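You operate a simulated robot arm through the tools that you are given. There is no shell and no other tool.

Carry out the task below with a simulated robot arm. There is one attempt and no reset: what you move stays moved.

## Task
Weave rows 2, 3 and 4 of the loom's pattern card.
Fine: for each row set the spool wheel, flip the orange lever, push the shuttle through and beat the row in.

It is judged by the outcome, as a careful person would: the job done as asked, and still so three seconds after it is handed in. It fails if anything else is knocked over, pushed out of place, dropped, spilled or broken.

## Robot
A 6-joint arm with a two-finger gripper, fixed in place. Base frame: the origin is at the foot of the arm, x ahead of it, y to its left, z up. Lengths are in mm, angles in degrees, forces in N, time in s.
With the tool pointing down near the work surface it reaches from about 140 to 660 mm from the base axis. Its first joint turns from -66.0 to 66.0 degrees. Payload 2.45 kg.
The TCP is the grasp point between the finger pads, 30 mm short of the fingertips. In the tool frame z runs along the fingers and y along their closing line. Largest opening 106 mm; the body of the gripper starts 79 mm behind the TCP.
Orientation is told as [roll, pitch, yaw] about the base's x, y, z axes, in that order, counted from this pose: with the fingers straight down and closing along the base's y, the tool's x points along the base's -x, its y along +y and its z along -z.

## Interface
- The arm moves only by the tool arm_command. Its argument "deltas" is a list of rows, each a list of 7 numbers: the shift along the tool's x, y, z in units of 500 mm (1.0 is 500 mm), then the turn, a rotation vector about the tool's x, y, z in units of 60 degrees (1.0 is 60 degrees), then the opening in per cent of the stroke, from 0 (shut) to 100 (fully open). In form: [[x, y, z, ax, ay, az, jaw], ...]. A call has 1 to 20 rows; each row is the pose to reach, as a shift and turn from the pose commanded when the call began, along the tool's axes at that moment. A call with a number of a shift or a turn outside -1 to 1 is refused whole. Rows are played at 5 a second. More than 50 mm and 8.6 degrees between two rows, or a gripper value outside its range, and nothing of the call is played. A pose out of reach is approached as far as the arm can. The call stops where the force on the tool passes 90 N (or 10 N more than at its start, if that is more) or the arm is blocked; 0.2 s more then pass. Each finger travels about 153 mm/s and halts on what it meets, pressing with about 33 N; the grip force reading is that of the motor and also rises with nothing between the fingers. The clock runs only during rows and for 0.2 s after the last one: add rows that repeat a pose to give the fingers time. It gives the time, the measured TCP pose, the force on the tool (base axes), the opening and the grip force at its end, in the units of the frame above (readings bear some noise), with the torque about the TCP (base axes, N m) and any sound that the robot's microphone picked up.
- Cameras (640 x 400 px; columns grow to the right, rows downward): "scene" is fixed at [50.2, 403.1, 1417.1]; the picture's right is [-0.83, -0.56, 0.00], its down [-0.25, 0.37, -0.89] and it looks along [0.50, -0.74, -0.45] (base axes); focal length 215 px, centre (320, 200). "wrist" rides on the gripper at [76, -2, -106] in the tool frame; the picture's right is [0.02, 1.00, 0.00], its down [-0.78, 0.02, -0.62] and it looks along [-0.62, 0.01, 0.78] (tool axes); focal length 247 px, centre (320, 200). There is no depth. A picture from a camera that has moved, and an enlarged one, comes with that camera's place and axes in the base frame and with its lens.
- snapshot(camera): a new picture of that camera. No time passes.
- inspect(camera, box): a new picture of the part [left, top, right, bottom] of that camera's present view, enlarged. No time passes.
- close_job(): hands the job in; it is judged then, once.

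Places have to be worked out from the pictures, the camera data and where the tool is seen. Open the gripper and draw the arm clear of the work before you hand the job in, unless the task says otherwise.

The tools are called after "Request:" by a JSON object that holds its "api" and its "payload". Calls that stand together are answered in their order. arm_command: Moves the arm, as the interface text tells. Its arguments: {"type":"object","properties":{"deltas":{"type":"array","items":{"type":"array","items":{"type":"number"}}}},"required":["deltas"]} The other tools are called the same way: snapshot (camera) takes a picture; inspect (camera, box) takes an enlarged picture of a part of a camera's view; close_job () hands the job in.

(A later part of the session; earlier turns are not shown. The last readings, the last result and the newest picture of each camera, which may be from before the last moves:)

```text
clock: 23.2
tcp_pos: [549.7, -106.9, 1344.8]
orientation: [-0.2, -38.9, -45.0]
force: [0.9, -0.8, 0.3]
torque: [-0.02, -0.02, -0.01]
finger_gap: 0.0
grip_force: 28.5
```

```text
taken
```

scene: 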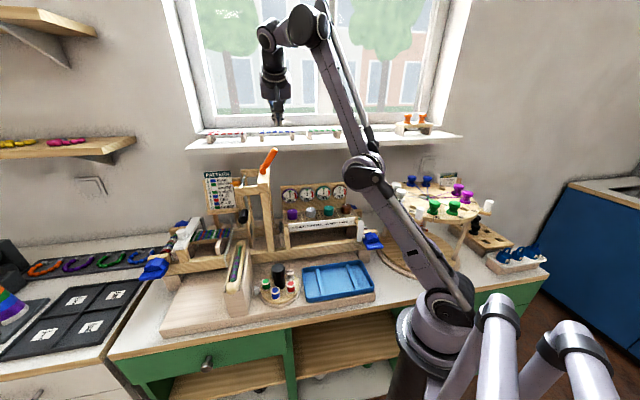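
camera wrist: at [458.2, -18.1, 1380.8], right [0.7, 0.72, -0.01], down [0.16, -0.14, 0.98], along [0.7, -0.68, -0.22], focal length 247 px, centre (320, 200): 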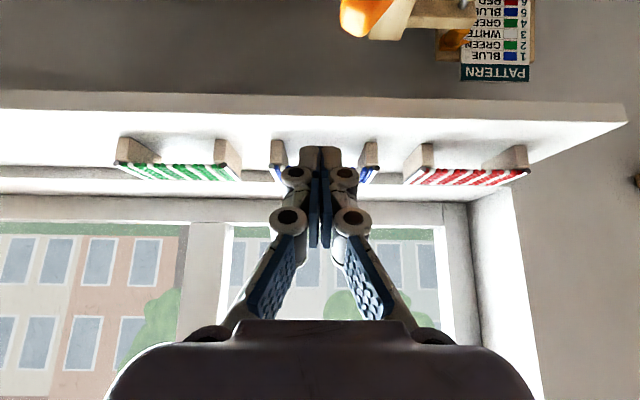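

A zero move is accepted as reachable, so the commanded pose is the actual one. I'll now go to the right-hand side of the lever, about (512, -122, 1260), with the tilt kept.

Request:
{"api": "arm_command", "payload": {"deltas": [[0.02, -0.03, 0.015, 0, 0, 0, 0], [0.05, -0.06, 0.04, 0, 0, 0, 0], [0.09, -0.075, 0.075, 0, 0, 0, 0], [0.132, -0.075, 0.112, 0, 0, 0, 0], [0.132, -0.075, 0.112, 0, 0, 0, 0]]}}

Request:
{"api": "snapshot", "payload": {"camera": "wrist"}}

Request:
{"api": "inspect", "payload": {"camera": "scene", "box": [200, 90, 340, 210]}}

```text
clock: 24.4
tcp_pos: [571.1, -130.8, 1324.2]
orientation: [-0.2, -39.0, -45.1]
force: [-0.3, 1.5, -0.1]
torque: [0.03, 0.0, -0.01]
finger_gap: 0.0
grip_force: 28.6
out of reach, approached as far as the arm can: row 1, 2, 3, 4, 5
```

```text
taken
camera wrist: at [478.2, -42.2, 1358.8], right [0.7, 0.72, -0.01], down [0.17, -0.14, 0.98], along [0.7, -0.68, -0.22], focal length 247 px, centre (320, 200)
```

wrist: 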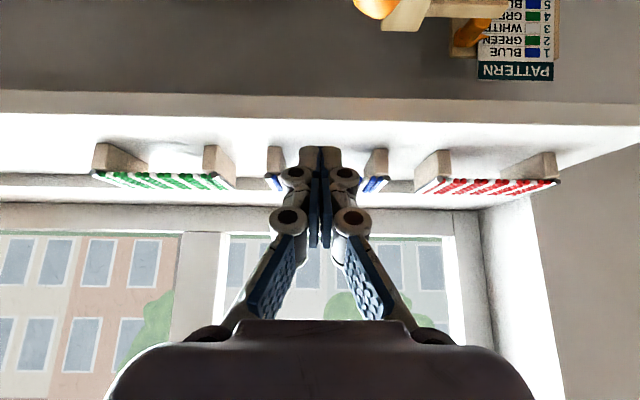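

```text
3.33 times, centred on (270, 150) of scene
camera zoom: at [50.2, 403.1, 1417.1], right [-0.83, -0.56, 0.0], down [-0.25, 0.37, -0.89], along [0.5, -0.74, -0.45], focal length 716 px, centre (487, 367)
```

zoom: 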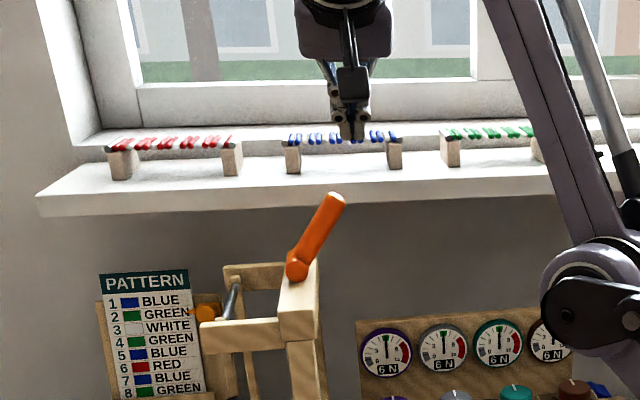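

The arm seems stuck fully stretched, sliding along its reach limit. I'll pull the tool back toward the base and slightly up to get out of that posture before trying again.

Request:
{"api": "arm_command", "payload": {"deltas": [[0.035, -0.034, -0.038, 0, 0, 0, 0], [0.07, -0.068, -0.076, 0, 0, 0, 0], [0.104, -0.102, -0.115, 0, 0, 0, 0], [0.139, -0.136, -0.153, 0, 0, 0, 0], [0.173, -0.17, -0.191, 0, 0, 0, 0], [0.173, -0.17, -0.191, 0, 0, 0, 0]]}}

Request:
{"api": "snapshot", "payload": {"camera": "scene"}}

```text
clock: 25.8
tcp_pos: [423.3, -102.7, 1340.2]
orientation: [-0.1, -39.1, -45.0]
force: [-0.3, 0.2, -0.2]
torque: [0.0, -0.03, -0.03]
finger_gap: 0.0
grip_force: 27.9
out of reach, approached as far as the arm can: row 1, 2
```

```text
taken
```

scene: 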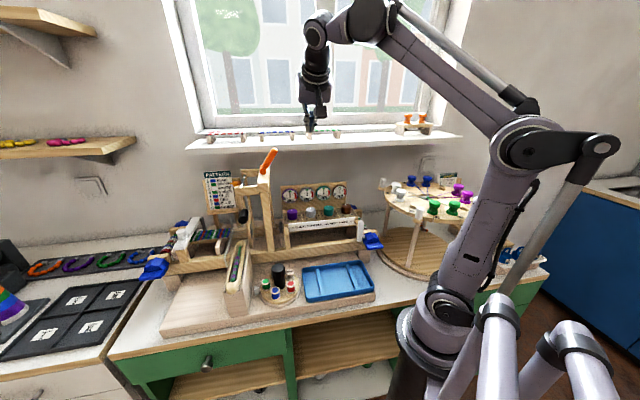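

The elbow is bent again and the pose is reachable. I'll now approach the lever's right side at about (512, -122, 1245) with the tilted tool.

Request:
{"api": "arm_command", "payload": {"deltas": [[0, 0.033, 0.08, 0, 0, 0, 0], [0, 0.066, 0.16, 0, 0, 0, 0], [0, 0.099, 0.244, 0, 0, 0, 0], [0, 0.099, 0.244, 0, 0, 0, 0]]}}

Request:
{"api": "snapshot", "payload": {"camera": "wrist"}}

Request:
{"api": "inspect", "payload": {"camera": "scene", "box": [200, 90, 340, 210]}}

```text
clock: 26.8
tcp_pos: [509.3, -118.1, 1243.4]
orientation: [0.0, -39.1, -45.0]
force: [-0.3, 1.0, -0.2]
torque: [0.01, 0.0, -0.02]
finger_gap: 0.0
grip_force: 28.3
```

```text
taken
camera wrist: at [418.0, -29.7, 1278.9], right [0.7, 0.72, -0.01], down [0.17, -0.14, 0.98], along [0.7, -0.68, -0.22], focal length 247 px, centre (320, 200)
```

wrist: 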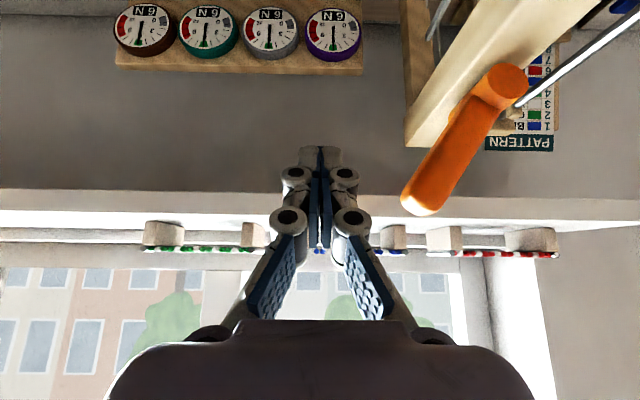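

```text
3.33 times, centred on (270, 150) of scene
camera zoom: at [50.2, 403.1, 1417.1], right [-0.83, -0.56, 0.0], down [-0.25, 0.37, -0.89], along [0.5, -0.74, -0.45], focal length 716 px, centre (487, 367)
```

zoom: 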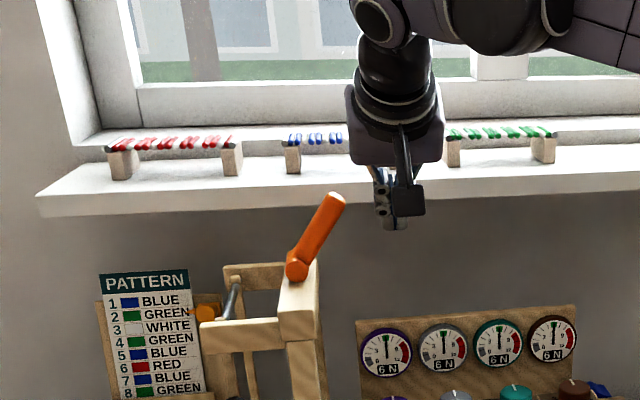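

The lever tip is at about (553, -85, 1251) and its disc at (570, -39, 1189), so my fingers are to its right at a suitable height. I'll push left along the loom toward the upright position in small steps.

Request:
{"api": "arm_command", "payload": {"deltas": [[0, 0.04, 0, 0, 0, 0, 0], [0, 0.08, 0, 0, 0, 0, 0], [0, 0.1, 0, 0, 0, 0, 0], [0, 0.12, 0, 0, 0, 0, 0], [0, 0.14, 0, 0, 0, 0, 0], [0, 0.16, 0, 0, 0, 0, 0], [0, 0.16, 0, 0, 0, 0, 0]]}}

Request:
{"api": "snapshot", "payload": {"camera": "wrist"}}

Request:
{"api": "inspect", "payload": {"camera": "scene", "box": [200, 90, 340, 210]}}

```text
clock: 28.4
tcp_pos: [564.6, -61.6, 1240.5]
orientation: [-0.1, -39.1, -45.0]
force: [-0.5, -0.8, 0.7]
torque: [0.01, -0.05, 0.05]
finger_gap: 0.0
grip_force: 28.9
```

```text
taken
camera wrist: at [473.5, 27.3, 1276.7], right [0.7, 0.72, -0.01], down [0.17, -0.14, 0.98], along [0.7, -0.68, -0.22], focal length 247 px, centre (320, 200)
```

wrist: 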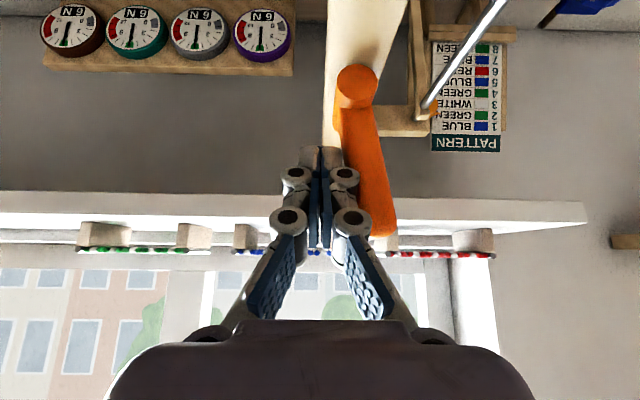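

```text
3.33 times, centred on (270, 150) of scene
camera zoom: at [50.2, 403.1, 1417.1], right [-0.83, -0.56, 0.0], down [-0.25, 0.37, -0.89], along [0.5, -0.74, -0.45], focal length 716 px, centre (487, 367)
```

zoom: 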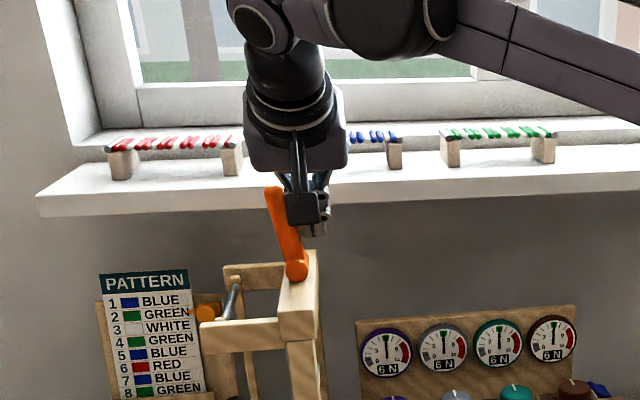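

The lever has passed upright with little resistance. I'll continue pushing to its other stop.

Request:
{"api": "arm_command", "payload": {"deltas": [[0, 0.02, 0, 0, 0, 0, 0], [0, 0.04, 0, 0, 0, 0, 0], [0, 0.055, 0, 0, 0, 0, 0], [0, 0.07, 0, 0, 0, 0, 0], [0, 0.07, 0, 0, 0, 0, 0]]}}

Request:
{"api": "snapshot", "payload": {"camera": "wrist"}}

Request:
{"api": "inspect", "payload": {"camera": "scene", "box": [200, 90, 340, 210]}}

```text
clock: 29.6
tcp_pos: [581.1, -47.8, 1244.2]
orientation: [-1.9, -38.9, -45.3]
force: [-53.9, -35.0, 18.6]
torque: [-0.89, 1.16, -0.32]
finger_gap: 0.0
grip_force: 28.5
```

```text
taken
camera wrist: at [492.2, 42.9, 1280.6], right [0.71, 0.7, -0.04], down [0.18, -0.13, 0.97], along [0.68, -0.7, -0.22], focal length 247 px, centre (320, 200)
```

wrist: 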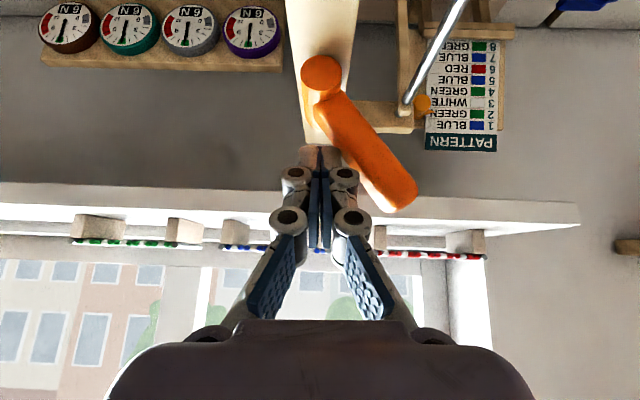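

```text
3.33 times, centred on (270, 150) of scene
camera zoom: at [48.0, 401.9, 1417.5], right [-0.83, -0.56, 0.0], down [-0.25, 0.38, -0.89], along [0.5, -0.74, -0.45], focal length 716 px, centre (487, 367)
```

zoom: 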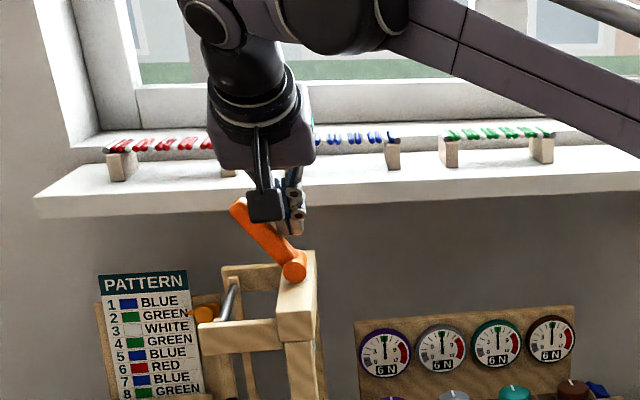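

The lever has reached its left stop and I'm pressing against it. I'll back off to the right and retract.

Request:
{"api": "arm_command", "payload": {"deltas": [[0, -0.03, 0, 0, 0, 0, 0], [0, -0.06, 0, 0, 0, 0, 0], [0, -0.08, -0.03, 0, 0, 0, 0], [0, -0.08, -0.1, 0, 0, 0, 0], [0, -0.08, -0.18, 0, 0, 0, 0], [0, -0.08, -0.18, 0, 0, 0, 0]]}}

Request:
{"api": "snapshot", "payload": {"camera": "wrist"}}

Request:
{"api": "inspect", "payload": {"camera": "scene", "box": [180, 130, 300, 230]}}

```text
clock: 31.0
tcp_pos: [522.7, -22.9, 1311.5]
orientation: [-0.1, -39.2, -45.0]
force: [-0.2, 0.0, -0.5]
torque: [-0.02, 0.02, -0.01]
finger_gap: 0.3
grip_force: 28.3
```

```text
taken
camera wrist: at [430.8, 66.3, 1348.1], right [0.7, 0.72, -0.01], down [0.17, -0.14, 0.98], along [0.7, -0.68, -0.22], focal length 247 px, centre (320, 200)
```

wrist: 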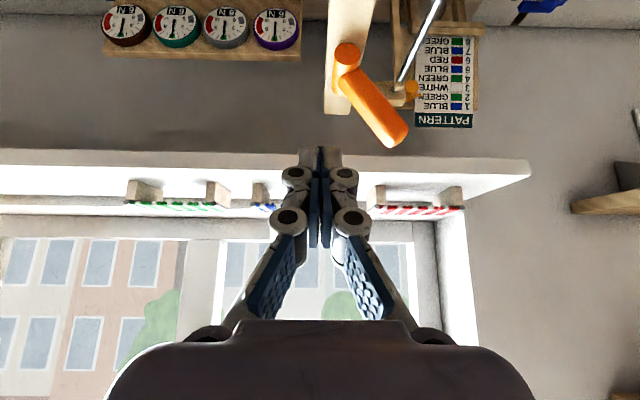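

```text
4.00 times, centred on (240, 180) of scene
camera zoom: at [50.2, 403.1, 1417.1], right [-0.83, -0.56, 0.0], down [-0.25, 0.37, -0.89], along [0.5, -0.74, -0.45], focal length 859 px, centre (640, 280)
```

zoom: 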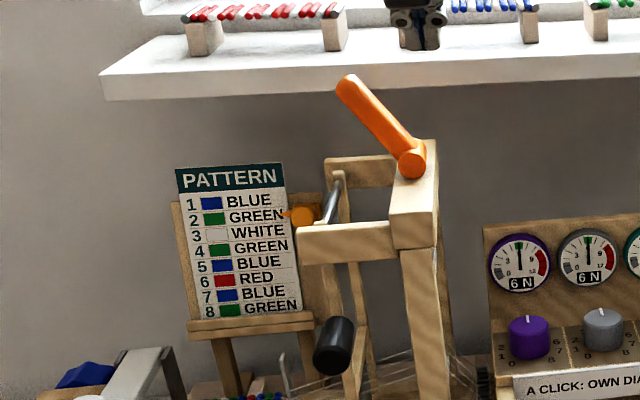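

The lever is flipped and stays at the left. Next is the shuttle: I'll move back to the front of the loom and look at its near end.

Request:
{"api": "arm_command", "payload": {"deltas": [[0.08, 0.017, -0.005, 0, 0, 0, 0], [0.16, 0.034, -0.01, 0, 0, 0, 0], [0.24, 0.052, -0.015, 0, 0, 0, 0], [0.32, 0.069, -0.02, 0, 0, 0, 0], [0.4, 0.087, -0.026, 0, 0, 0, 0], [0.48, 0.104, -0.03, 0, 0, 0, 0], [0.56, 0.121, -0.036, 0, 0, 0, 0], [0.64, 0.138, -0.04, 0, 0, 0, 0], [0.72, 0.156, -0.046, 0, 0, 0, 0], [0.798, 0.173, -0.052, 0, 0, 0, 0], [0.798, 0.173, -0.052, 0, 0, 0, 0]]}}

Request:
{"api": "snapshot", "payload": {"camera": "wrist"}}

Request:
{"api": "snapshot", "payload": {"camera": "scene"}}

```text
clock: 33.4
tcp_pos: [355.2, 266.7, 1082.3]
orientation: [-0.1, -39.0, -45.0]
force: [-0.2, -0.3, -1.0]
torque: [-0.01, 0.05, 0.02]
finger_gap: 0.0
grip_force: 29.2
```

```text
taken
camera wrist: at [262.9, 355.9, 1118.2], right [0.7, 0.72, -0.01], down [0.17, -0.14, 0.98], along [0.7, -0.68, -0.22], focal length 247 px, centre (320, 200)
```

wrist: 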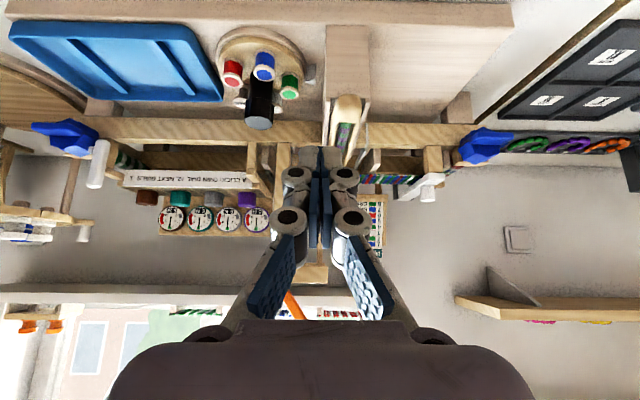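

```text
taken
```

scene: 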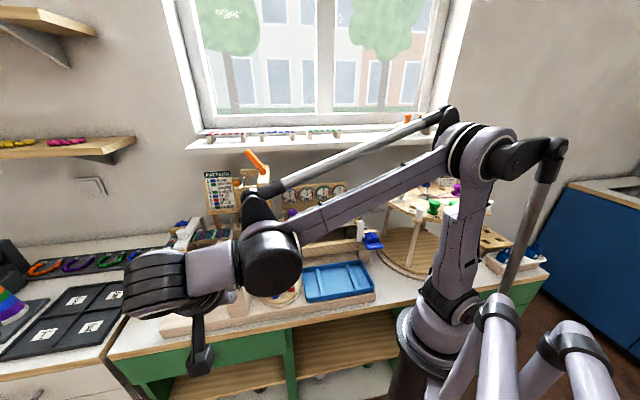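

Request:
{"api": "inspect", "payload": {"camera": "wrist", "box": [280, 20, 440, 180]}}

```text
2.50 times, centred on (360, 100) of wrist
camera zoom: at [262.9, 355.9, 1118.2], right [0.7, 0.72, -0.01], down [0.17, -0.14, 0.98], along [0.7, -0.68, -0.22], focal length 617 px, centre (220, 450)
```

zoom: 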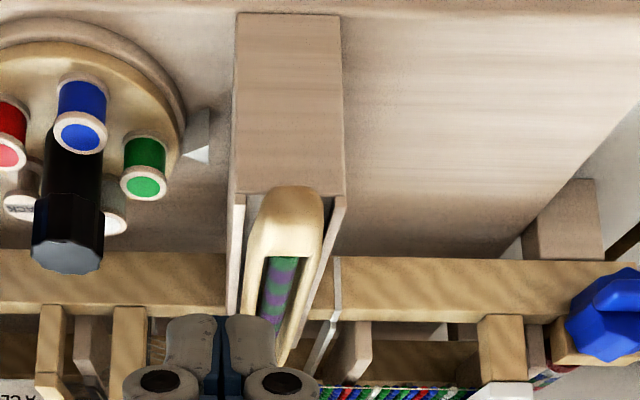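

The shuttle's near end sits at about (448, 211, 955) in a channel parallel to -45°. The channel walls top out near z≈957. I'll set the tilt to 35° and place the closed fingertips just in front of the shuttle's near end.

Request:
{"api": "arm_command", "payload": {"deltas": [[0.014, 0.014, 0.06, 0, 0.02, 0, 0], [0.03, 0.03, 0.12, 0, 0.04, 0, 0], [0.045, 0.045, 0.18, 0, 0.067, 0, 0], [0.054, 0.054, 0.227, 0, 0.067, 0, 0], [0.054, 0.054, 0.227, 0, 0.067, 0, 0]]}}

Request:
{"api": "snapshot", "payload": {"camera": "wrist"}}

Request:
{"api": "inspect", "payload": {"camera": "scene", "box": [160, 200, 300, 340]}}

```text
clock: 34.6
tcp_pos: [409.8, 251.0, 975.8]
orientation: [-0.1, -35.0, -45.0]
force: [0.1, -0.2, 0.9]
torque: [-0.05, 0.01, 0.03]
finger_gap: 0.0
grip_force: 28.7
```

```text
taken
camera wrist: at [318.6, 337.5, 1021.3], right [0.69, 0.72, -0.01], down [0.21, -0.19, 0.96], along [0.69, -0.67, -0.28], focal length 247 px, centre (320, 200)
```

wrist: 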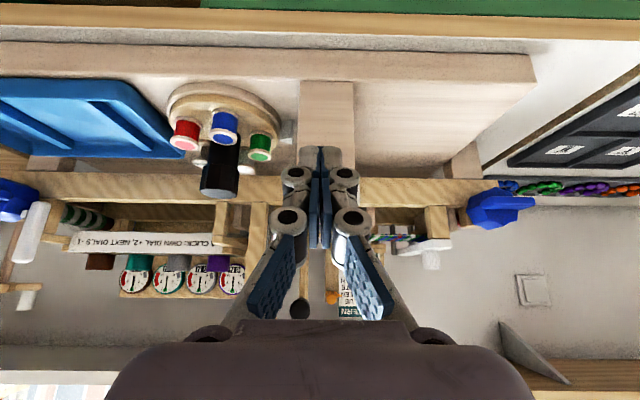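

```text
2.86 times, centred on (230, 270) of scene
camera zoom: at [50.2, 403.1, 1417.1], right [-0.83, -0.56, 0.0], down [-0.25, 0.37, -0.89], along [0.5, -0.74, -0.45], focal length 613 px, centre (577, 0)
```

zoom: 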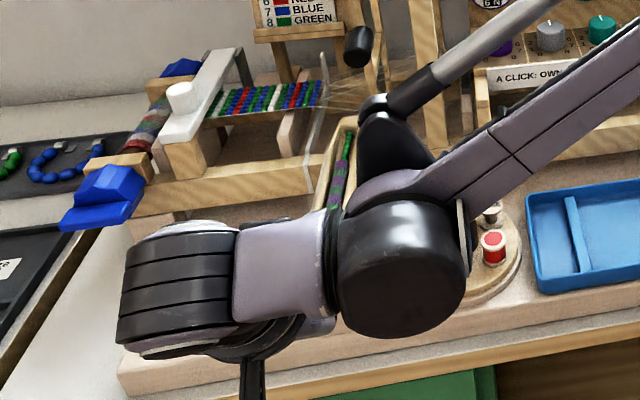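

The tips are lined up with the channel in front of the shuttle. I'll push forward slowly, first 70 mm, and watch the force.

Request:
{"api": "arm_command", "payload": {"deltas": [[-0.0246, 0, 0.0172, 0, 0, 0, 0], [-0.0492, 0, 0.0344, 0, 0, 0, 0], [-0.0655, 0, 0.0459, 0, 0, 0, 0], [-0.082, 0, 0.0574, 0, 0, 0, 0], [-0.0983, 0, 0.0689, 0, 0, 0, 0], [-0.1147, 0, 0.0804, 0, 0, 0, 0], [-0.1147, 0, 0.0804, 0, 0, 0, 0]]}}

Request:
{"api": "snapshot", "payload": {"camera": "wrist"}}

Request:
{"api": "inspect", "payload": {"camera": "scene", "box": [180, 180, 300, 300]}}

```text
clock: 36.2
tcp_pos: [458.3, 201.4, 975.6]
orientation: [-0.1, -35.1, -44.9]
force: [-0.5, 0.8, 0.4]
torque: [0.04, -0.01, 0.0]
finger_gap: 0.0
grip_force: 28.7
```

```text
taken
camera wrist: at [367.2, 287.5, 1019.1], right [0.69, 0.72, -0.01], down [0.21, -0.19, 0.96], along [0.69, -0.67, -0.28], focal length 247 px, centre (320, 200)
```

wrist: 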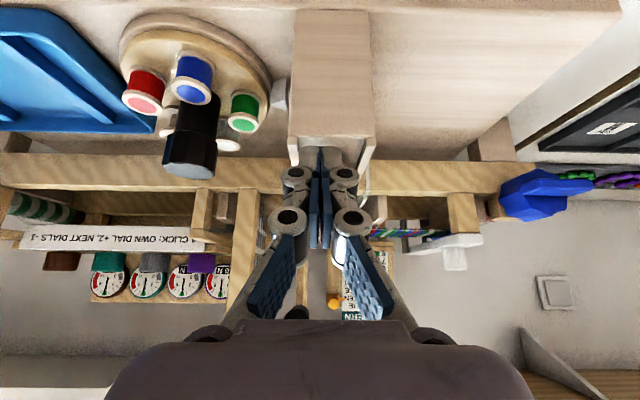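

```text
3.33 times, centred on (240, 240) of scene
camera zoom: at [50.2, 403.1, 1417.1], right [-0.83, -0.56, 0.0], down [-0.25, 0.37, -0.89], along [0.5, -0.74, -0.45], focal length 716 px, centre (587, 67)
```

zoom: 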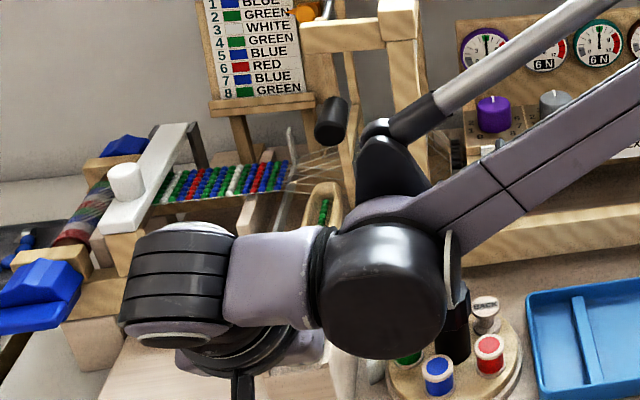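

The shuttle is moving with almost no resistance. I'll continue pushing another 100 mm.

Request:
{"api": "arm_command", "payload": {"deltas": [[-0.0246, 0, 0.0172, 0, 0, 0, 0], [-0.0492, 0, 0.0344, 0, 0, 0, 0], [-0.0737, 0, 0.0516, 0, 0, 0, 0], [-0.0983, 0, 0.0689, 0, 0, 0, 0], [-0.1229, 0, 0.0861, 0, 0, 0, 0], [-0.1474, 0, 0.1033, 0, 0, 0, 0], [-0.1638, 0, 0.1148, 0, 0, 0, 0], [-0.1638, 0, 0.1148, 0, 0, 0, 0]]}}

Request:
{"api": "snapshot", "payload": {"camera": "wrist"}}

Request:
{"api": "inspect", "payload": {"camera": "scene", "box": [180, 180, 300, 300]}}

```text
clock: 37.8
tcp_pos: [517.6, 143.2, 974.2]
orientation: [-0.5, -33.6, -44.1]
force: [-19.5, 12.4, 4.7]
torque: [0.02, 0.33, -0.13]
finger_gap: 6.2
grip_force: 29.0
stopped in row 7: the force on the tool passed its limit at 101 N (the readings are from after the stop); the commanded pose is now the measured one
```

```text
taken
camera wrist: at [426.2, 229.1, 1021.7], right [0.69, 0.73, -0.02], down [0.24, -0.2, 0.95], along [0.69, -0.66, -0.31], focal length 247 px, centre (320, 200)
```

wrist: 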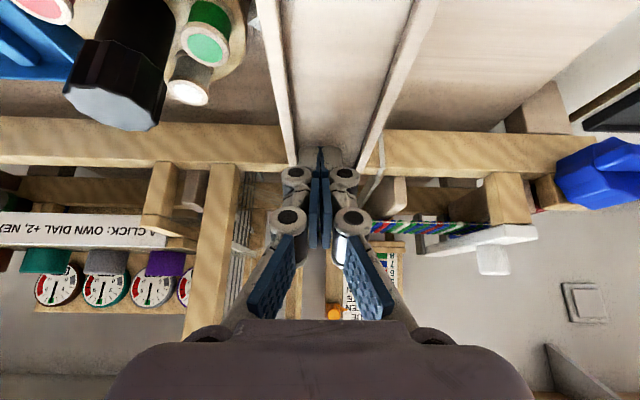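

```text
3.33 times, centred on (240, 240) of scene
camera zoom: at [49.7, 403.4, 1417.0], right [-0.83, -0.56, 0.0], down [-0.25, 0.37, -0.89], along [0.5, -0.74, -0.45], focal length 716 px, centre (587, 67)
```

zoom: 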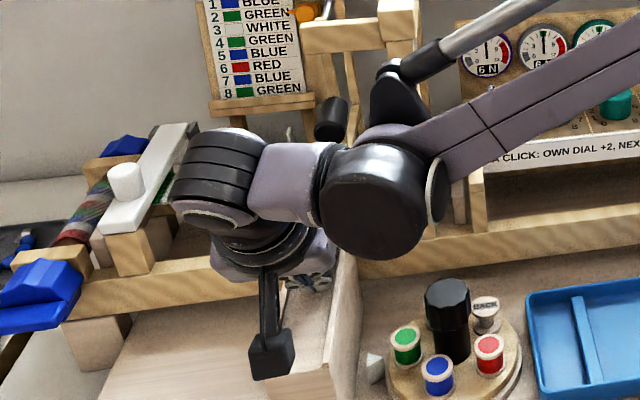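

The push ended at a hard resistance about 120 mm into the stroke. I'll back off and check whether the shuttle has gone through to its stop.

Request:
{"api": "arm_command", "payload": {"deltas": [[0.0246, 0, -0.0172, 0, 0, 0, 0], [0.0737, 0, -0.0516, 0, 0, 0, 0], [0.1229, 0, -0.0861, 0, 0, 0, 0], [0.19, 0, -0.133, 0, 0, 0, 0], [0.26, 0, -0.182, 0, 0, 0, 0], [0.26, 0, -0.182, 0, 0, 0, 0]]}}

Request:
{"api": "snapshot", "payload": {"camera": "wrist"}}

Request:
{"api": "inspect", "payload": {"camera": "scene", "box": [180, 180, 300, 300]}}

```text
clock: 39.2
tcp_pos: [406.1, 255.0, 977.9]
orientation: [-0.4, -33.9, -44.3]
force: [0.5, -0.4, -0.3]
torque: [-0.04, 0.01, 0.01]
finger_gap: 0.1
grip_force: 28.7
```

```text
taken
camera wrist: at [315.9, 339.9, 1024.4], right [0.69, 0.73, -0.02], down [0.23, -0.2, 0.95], along [0.69, -0.66, -0.3], focal length 247 px, centre (320, 200)
```

wrist: 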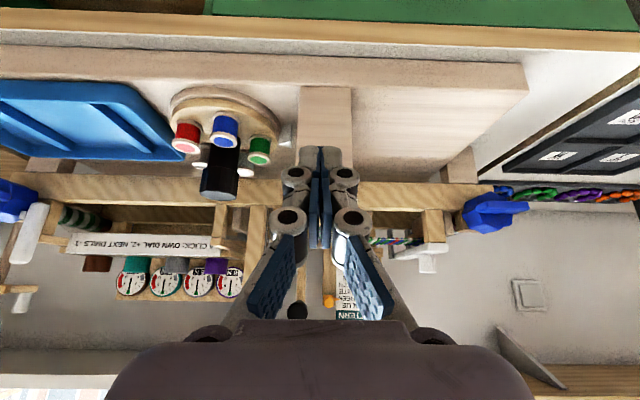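

```text
3.33 times, centred on (240, 240) of scene
camera zoom: at [50.2, 403.1, 1417.1], right [-0.83, -0.56, 0.0], down [-0.25, 0.37, -0.89], along [0.5, -0.74, -0.45], focal length 716 px, centre (587, 67)
```

zoom: 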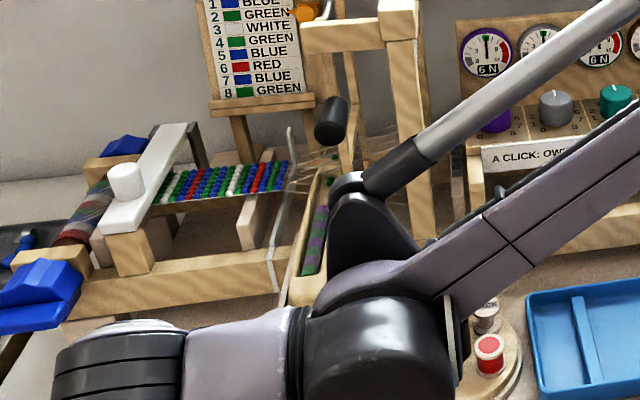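

The arm hides the view, so I'll raise it and move to the right to see the shuttle.

Request:
{"api": "arm_command", "payload": {"deltas": [[-0.034, -0.01, -0.06, 0, 0, 0, 0], [-0.067, -0.04, -0.12, 0, 0, 0, 0], [-0.1, -0.08, -0.18, 0, 0, 0, 0], [-0.134, -0.13, -0.24, 0, 0, 0, 0], [-0.168, -0.185, -0.302, 0, 0, 0, 0], [-0.168, -0.185, -0.302, 0, 0, 0, 0]]}}

Request:
{"api": "snapshot", "payload": {"camera": "wrist"}}

Request:
{"api": "inspect", "payload": {"camera": "scene", "box": [180, 180, 300, 300]}}

Request:
{"api": "inspect", "payload": {"camera": "wrist", "box": [330, 20, 490, 180]}}

```text
clock: 40.6
tcp_pos: [331.6, 196.7, 1150.7]
orientation: [-0.4, -34.0, -44.2]
force: [-0.2, 0.4, 0.0]
torque: [0.0, -0.05, -0.02]
finger_gap: 0.0
grip_force: 28.8
```

```text
taken
camera wrist: at [241.4, 281.3, 1196.7], right [0.69, 0.73, -0.02], down [0.23, -0.2, 0.95], along [0.69, -0.66, -0.3], focal length 247 px, centre (320, 200)
```

wrist: 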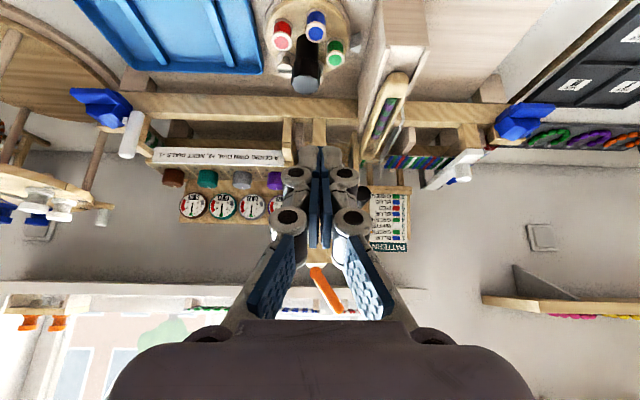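

```text
3.33 times, centred on (240, 240) of scene
camera zoom: at [50.2, 403.1, 1417.1], right [-0.83, -0.56, 0.0], down [-0.25, 0.37, -0.89], along [0.5, -0.74, -0.45], focal length 716 px, centre (587, 67)
```

zoom: 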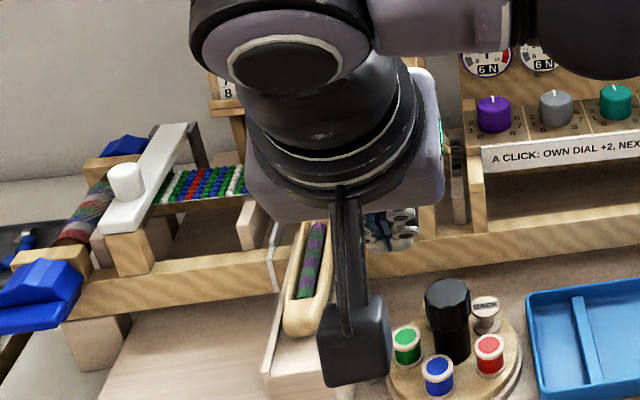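

```text
2.50 times, centred on (410, 100) of wrist
camera zoom: at [241.4, 281.3, 1196.7], right [0.69, 0.73, -0.02], down [0.23, -0.2, 0.95], along [0.69, -0.66, -0.3], focal length 617 px, centre (95, 450)
```

zoom: 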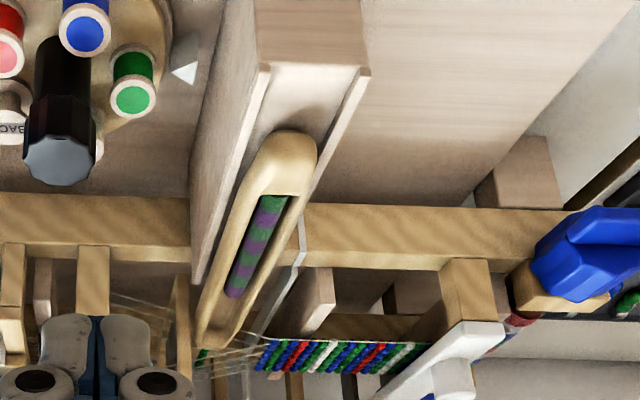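

The shuttle now sits partly into the shed, less far than I pushed it; it may have been dragged back by the wedged fingers. I'll move the arm aside to see the shed clearly.

Request:
{"api": "arm_command", "payload": {"deltas": [[0, -0.06, -0.03, 0, 0, 0, 0], [0, -0.12, -0.06, 0, 0, 0, 0], [0, -0.18, -0.09, 0, 0, 0, 0], [0, -0.24, -0.12, 0, 0, 0, 0], [0, -0.3, -0.15, 0, 0, 0, 0], [0, -0.3, -0.15, 0, 0, 0, 0]]}}

Request:
{"api": "inspect", "payload": {"camera": "scene", "box": [180, 180, 300, 300]}}

Request:
{"api": "inspect", "payload": {"camera": "scene", "box": [190, 190, 270, 250]}}

Request:
{"api": "snapshot", "payload": {"camera": "wrist"}}

```text
clock: 42.0
tcp_pos: [193.0, 119.3, 1216.9]
orientation: [-0.4, -33.9, -44.3]
force: [0.3, 0.2, -0.6]
torque: [0.01, -0.01, 0.0]
finger_gap: 0.0
grip_force: 28.0
```

```text
3.33 times, centred on (240, 240) of scene
camera zoom: at [50.2, 403.1, 1417.1], right [-0.83, -0.56, 0.0], down [-0.25, 0.37, -0.89], along [0.5, -0.74, -0.45], focal length 716 px, centre (587, 67)
```

zoom: 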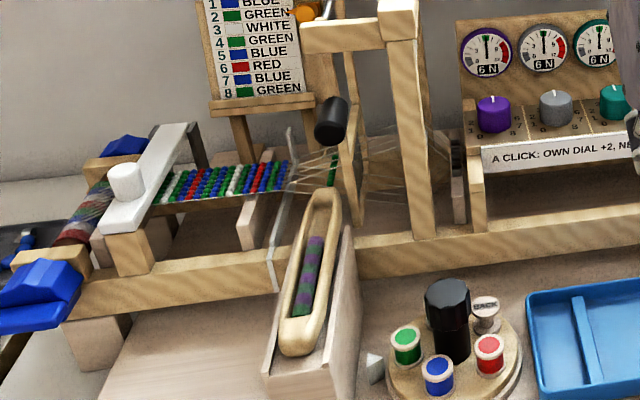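

```text
6.67 times, centred on (230, 220) of scene
camera zoom: at [50.2, 403.1, 1417.1], right [-0.83, -0.56, 0.0], down [-0.25, 0.37, -0.89], along [0.5, -0.74, -0.45], focal length 1431 px, centre (920, 67)
```

zoom: 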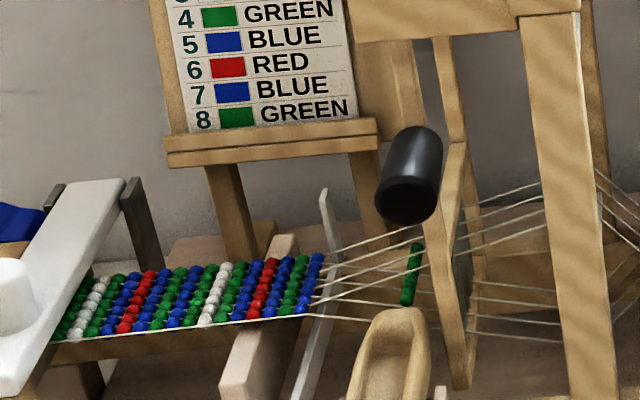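

```text
taken
camera wrist: at [103.6, 205.6, 1262.9], right [0.69, 0.73, -0.02], down [0.23, -0.2, 0.95], along [0.69, -0.66, -0.3], focal length 247 px, centre (320, 200)
```

wrist: 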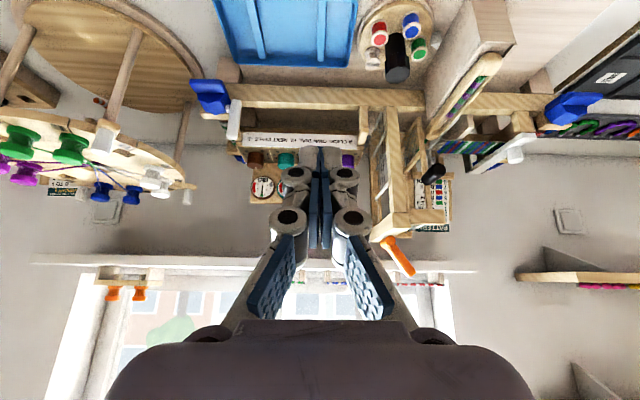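

The green weft now lies in the shed beside the beater, and the shuttle returned by itself, so the pick is in. Next I beat: I'll look closer at the black handle.

Request:
{"api": "inspect", "payload": {"camera": "wrist", "box": [380, 120, 480, 220]}}

Request:
{"api": "inspect", "payload": {"camera": "scene", "box": [215, 170, 275, 250]}}

```text
4.00 times, centred on (430, 170) of wrist
camera zoom: at [103.6, 205.6, 1262.9], right [0.69, 0.73, -0.02], down [0.23, -0.2, 0.95], along [0.69, -0.66, -0.3], focal length 988 px, centre (-120, 320)
```

zoom: 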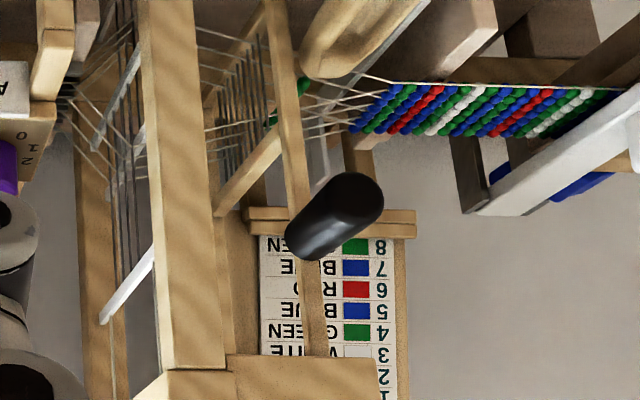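

```text
5.00 times, centred on (245, 210) of scene
camera zoom: at [50.2, 403.1, 1417.1], right [-0.83, -0.56, 0.0], down [-0.25, 0.37, -0.89], along [0.5, -0.74, -0.45], focal length 1073 px, centre (695, 150)
```

zoom: 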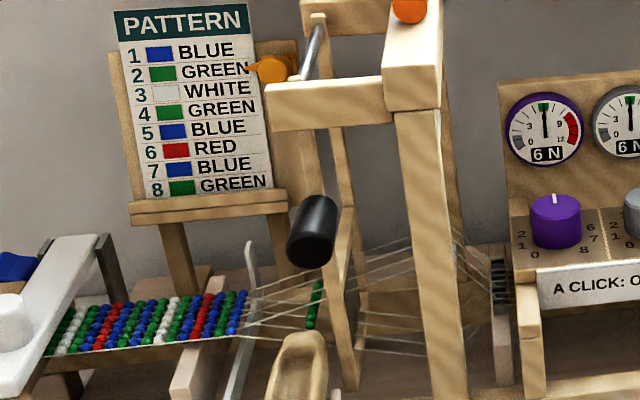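

Triangulation puts the handle as a horizontal cylinder, about 28 mm thick, running along the loom's depth at (543, 80)–(585, 42), z≈1074, hung from the rod at z≈1147. I'll hover in front of and above it with the jaws open about 48 mm so they can straddle it.

Request:
{"api": "arm_command", "payload": {"deltas": [[-0.04, 0.054, 0.045, 0, 0, 0.006, 20], [-0.08, 0.109, 0.09, 0, 0, 0.0117, 45], [-0.125, 0.163, 0.14, 0, 0, 0.0117, 45], [-0.167, 0.218, 0.19, 0, 0, 0.0117, 45], [-0.21, 0.272, 0.24, 0, 0, 0.0117, 45], [-0.25, 0.327, 0.29, 0, 0, 0.0117, 45], [-0.29, 0.382, 0.338, 0, 0, 0.0117, 45], [-0.334, 0.436, 0.386, 0, 0, 0.0117, 45], [-0.334, 0.436, 0.386, 0, 0, 0.0117, 45]]}}

Request:
{"api": "snapshot", "payload": {"camera": "wrist"}}

Request:
{"api": "inspect", "payload": {"camera": "scene", "box": [190, 150, 310, 270]}}

```text
clock: 44.0
tcp_pos: [526.4, 107.1, 1148.8]
orientation: [0.0, -34.0, -45.1]
force: [-0.2, 0.8, -0.8]
torque: [0.01, 0.01, 0.0]
finger_gap: 47.6
grip_force: 0.0
```

```text
taken
camera wrist: at [437.1, 192.8, 1195.4], right [0.69, 0.72, -0.01], down [0.22, -0.2, 0.95], along [0.68, -0.66, -0.3], focal length 247 px, centre (320, 200)
```

wrist: 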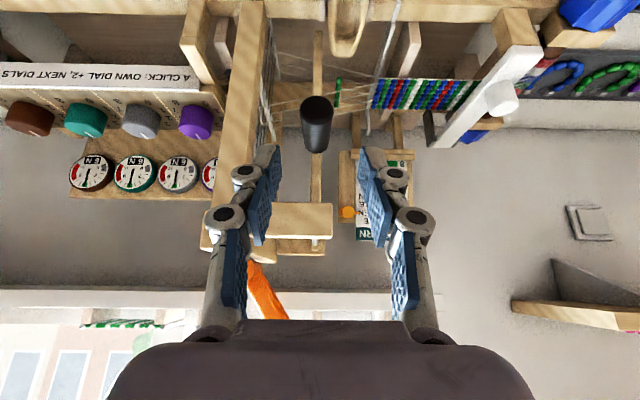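

```text
3.33 times, centred on (250, 210) of scene
camera zoom: at [50.3, 403.1, 1417.1], right [-0.83, -0.56, 0.0], down [-0.25, 0.37, -0.89], along [0.5, -0.74, -0.45], focal length 716 px, centre (553, 167)
```

zoom: 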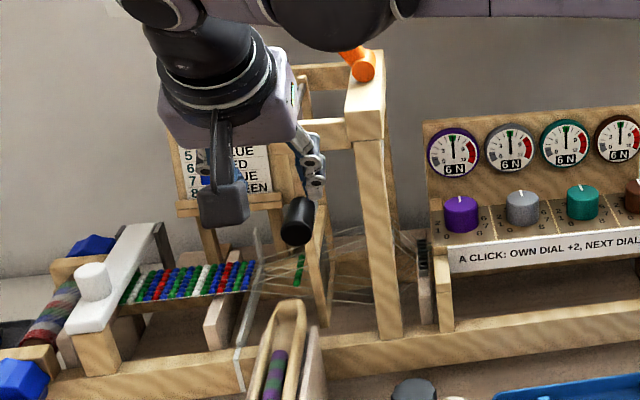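

The handle is centred between the open jaws. I'll advance along the tool axis so the jaws straddle it.

Request:
{"api": "arm_command", "payload": {"deltas": [[0, -0.005, 0.05, 0, 0, 0, 45], [0, -0.01, 0.1, 0, 0, 0, 45], [0.001, -0.01, 0.14, 0, 0, 0, 45], [0.001, -0.01, 0.175, 0, 0, 0, 45], [0.001, -0.01, 0.175, 0, 0, 0, 45]]}}

Request:
{"api": "snapshot", "payload": {"camera": "wrist"}}

Request:
{"api": "inspect", "payload": {"camera": "scene", "box": [190, 150, 310, 270]}}

```text
clock: 45.2
tcp_pos: [554.9, 65.9, 1074.2]
orientation: [0.0, -34.0, -45.0]
force: [-0.6, 0.2, -0.9]
torque: [0.01, 0.01, 0.02]
finger_gap: 47.8
grip_force: 0.0
```

```text
taken
camera wrist: at [464.9, 151.9, 1119.9], right [0.69, 0.72, -0.01], down [0.22, -0.2, 0.95], along [0.68, -0.66, -0.3], focal length 247 px, centre (320, 200)
```

wrist: 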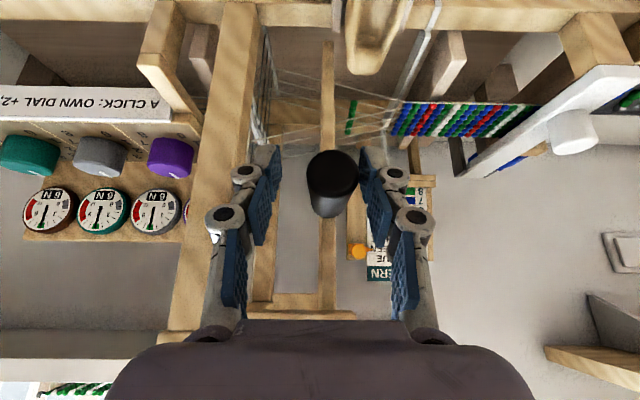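

```text
3.33 times, centred on (250, 210) of scene
camera zoom: at [50.2, 403.1, 1417.1], right [-0.83, -0.56, 0.0], down [-0.25, 0.37, -0.89], along [0.5, -0.74, -0.45], focal length 716 px, centre (553, 167)
```

zoom: 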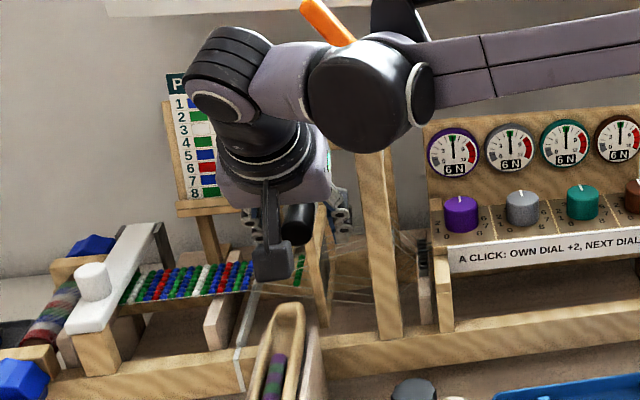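

The handle is between the jaws. I'll narrow them to about 36 mm and move left along the loom to swing the beater toward the cloth.

Request:
{"api": "arm_command", "payload": {"deltas": [[0, 0, 0, 0, 0, 0, 34], [0, 0.01, 0, 0, 0, 0, 34], [0, 0.03, 0, 0, 0, 0, 34], [0, 0.05, 0, 0, 0, 0, 34], [0, 0.07, 0, 0, 0, 0, 34], [0, 0.07, 0, 0, 0, 0, 34]]}}

Request:
{"api": "snapshot", "payload": {"camera": "wrist"}}

Request:
{"api": "inspect", "payload": {"camera": "scene", "box": [190, 150, 310, 270]}}

```text
clock: 46.6
tcp_pos: [581.2, 88.8, 1072.7]
orientation: [0.1, -34.0, -45.1]
force: [-0.8, -1.5, -0.9]
torque: [0.03, -0.01, 0.01]
finger_gap: 36.6
grip_force: 0.7
```

```text
taken
camera wrist: at [491.2, 175.5, 1118.9], right [0.7, 0.72, -0.01], down [0.22, -0.2, 0.95], along [0.68, -0.67, -0.3], focal length 247 px, centre (320, 200)
```

wrist: 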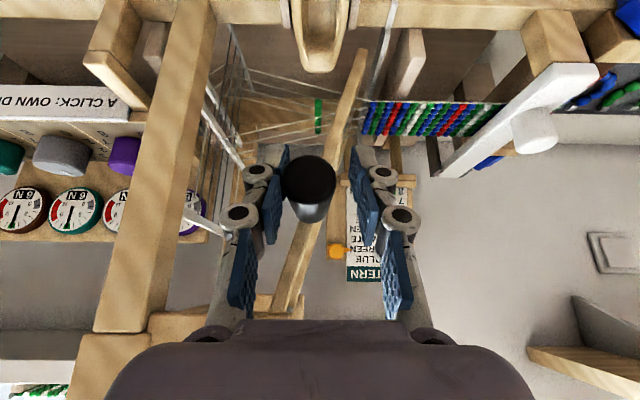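

```text
3.33 times, centred on (250, 210) of scene
camera zoom: at [50.2, 403.1, 1417.1], right [-0.83, -0.56, 0.0], down [-0.25, 0.37, -0.89], along [0.5, -0.74, -0.45], focal length 716 px, centre (553, 167)
```

zoom: 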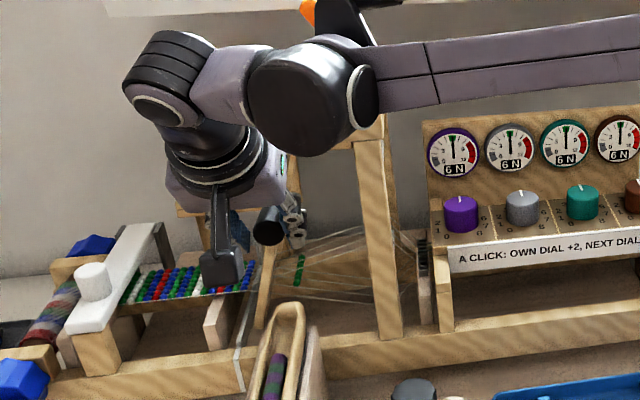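

The beater swings freely with little force. I'll continue toward the cloth until it meets resistance.

Request:
{"api": "arm_command", "payload": {"deltas": [[0, 0.012, 0, 0, 0, 0, 34], [0, 0.024, 0, 0, 0, 0, 34], [0, 0.036, 0, 0, 0, 0, 34], [0, 0.036, 0, 0, 0, 0, 34]]}}

Request:
{"api": "snapshot", "payload": {"camera": "wrist"}}

Request:
{"api": "inspect", "payload": {"camera": "scene", "box": [190, 150, 310, 270]}}

```text
clock: 47.6
tcp_pos: [590.7, 97.8, 1073.6]
orientation: [-0.7, -33.8, -45.4]
force: [-23.6, -30.6, -27.0]
torque: [0.52, -0.59, 0.26]
finger_gap: 56.0
grip_force: 15.1
```

```text
taken
camera wrist: at [502.4, 185.2, 1119.5], right [0.7, 0.71, -0.02], down [0.23, -0.2, 0.95], along [0.67, -0.67, -0.31], focal length 247 px, centre (320, 200)
```

wrist: 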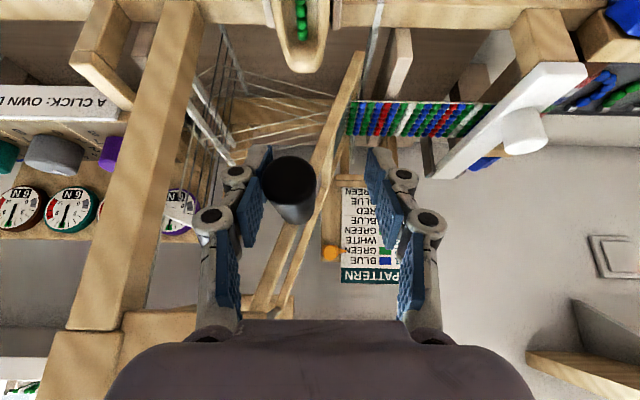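

```text
3.33 times, centred on (250, 210) of scene
camera zoom: at [50.0, 402.2, 1417.3], right [-0.83, -0.56, 0.0], down [-0.25, 0.38, -0.89], along [0.5, -0.74, -0.45], focal length 716 px, centre (553, 167)
```

zoom: 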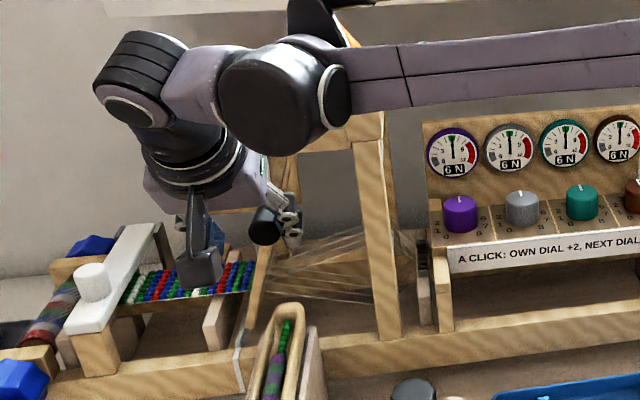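

The weft has been beaten into the cloth and the shuttle shows green thread again. I'll bring the beater back to its resting place.

Request:
{"api": "arm_command", "payload": {"deltas": [[0, -0.02, 0, 0, 0, 0, 34], [0, -0.045, 0, 0, 0, 0, 34], [0, -0.07, 0, 0, 0, 0, 34], [0, -0.088, 0, 0, 0, 0, 34], [0, -0.088, 0, 0, 0, 0, 40]]}}

Request:
{"api": "snapshot", "payload": {"camera": "wrist"}}

Request:
{"api": "inspect", "payload": {"camera": "scene", "box": [190, 150, 310, 270]}}

```text
clock: 48.8
tcp_pos: [560.6, 71.9, 1073.7]
orientation: [0.1, -34.1, -44.9]
force: [0.5, 0.0, 0.0]
torque: [0.0, 0.01, 0.02]
finger_gap: 42.3
grip_force: 0.0
```

```text
taken
camera wrist: at [471.8, 157.8, 1120.4], right [0.69, 0.72, -0.01], down [0.22, -0.2, 0.95], along [0.68, -0.66, -0.3], focal length 247 px, centre (320, 200)
```

wrist: 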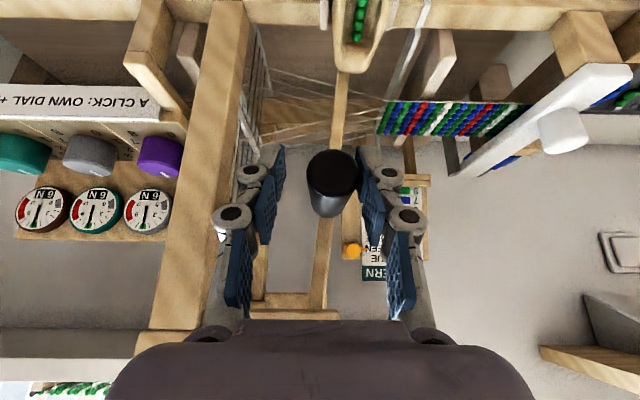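

```text
3.33 times, centred on (250, 210) of scene
camera zoom: at [50.2, 403.1, 1417.1], right [-0.83, -0.56, 0.0], down [-0.25, 0.37, -0.89], along [0.5, -0.74, -0.45], focal length 716 px, centre (553, 167)
```

zoom: 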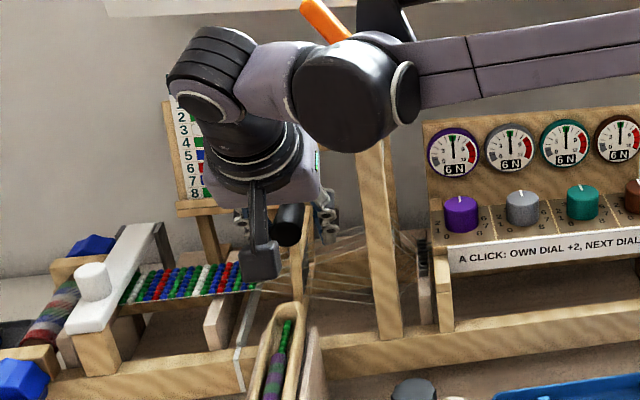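

The beater is almost back; I'll nudge it a few more mm, then open and back out along the tool axis.

Request:
{"api": "arm_command", "payload": {"deltas": [[0, -0.012, 0, 0, 0, 0, 38], [0, -0.012, 0, 0, 0, 0, 46], [0, -0.008, -0.05, 0, 0, 0, 46], [0, -0.008, -0.12, 0, 0, 0, 46], [0, -0.008, -0.2, 0, 0, 0, 46], [0, -0.06, -0.28, 0, 0, 0, 20], [0.03, -0.14, -0.34, 0, 0, 0, 0], [0.06, -0.22, -0.36, 0, 0, 0, 0], [0.06, -0.22, -0.36, 0, 0, 0, 0]]}}

Request:
{"api": "snapshot", "payload": {"camera": "wrist"}}

Request:
{"api": "inspect", "payload": {"camera": "scene", "box": [190, 150, 290, 270]}}

Request:
{"api": "inspect", "payload": {"camera": "scene", "box": [190, 160, 270, 250]}}

```text
refused: row 7 steps farther than a row can; nothing moved
```

```text
taken
camera wrist: at [471.8, 157.8, 1120.4], right [0.69, 0.72, -0.01], down [0.22, -0.2, 0.95], along [0.68, -0.66, -0.3], focal length 247 px, centre (320, 200)
```

wrist: 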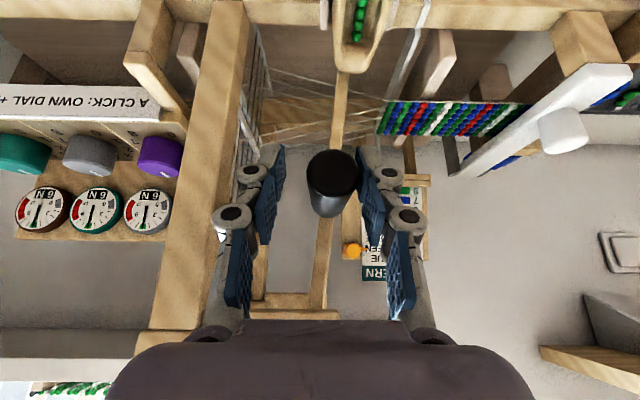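

```text
3.33 times, centred on (240, 210) of scene
camera zoom: at [50.2, 403.1, 1417.1], right [-0.83, -0.56, 0.0], down [-0.25, 0.37, -0.89], along [0.5, -0.74, -0.45], focal length 716 px, centre (587, 167)
```

zoom: 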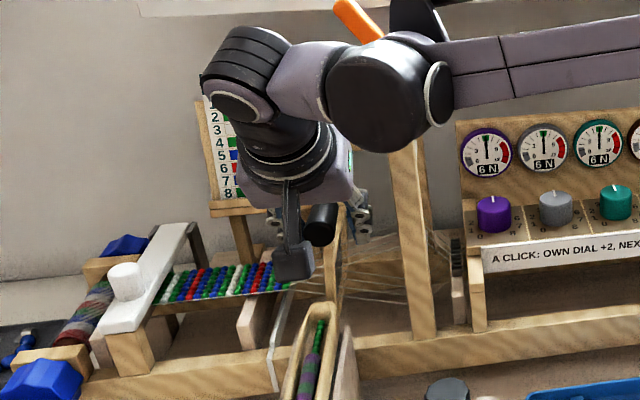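

```text
4.44 times, centred on (230, 205) of scene
camera zoom: at [50.2, 403.1, 1417.1], right [-0.83, -0.56, 0.0], down [-0.25, 0.37, -0.89], along [0.5, -0.74, -0.45], focal length 954 px, centre (720, 178)
```

zoom: 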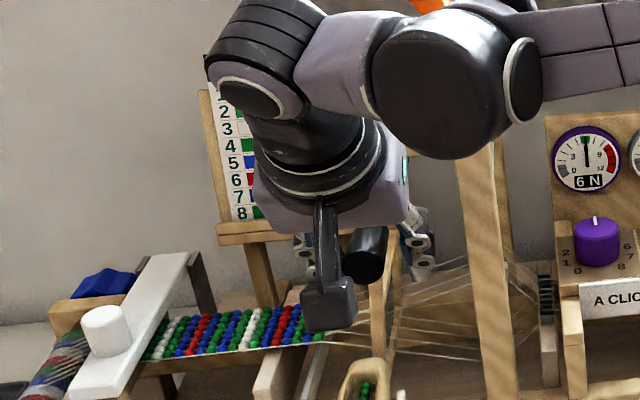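

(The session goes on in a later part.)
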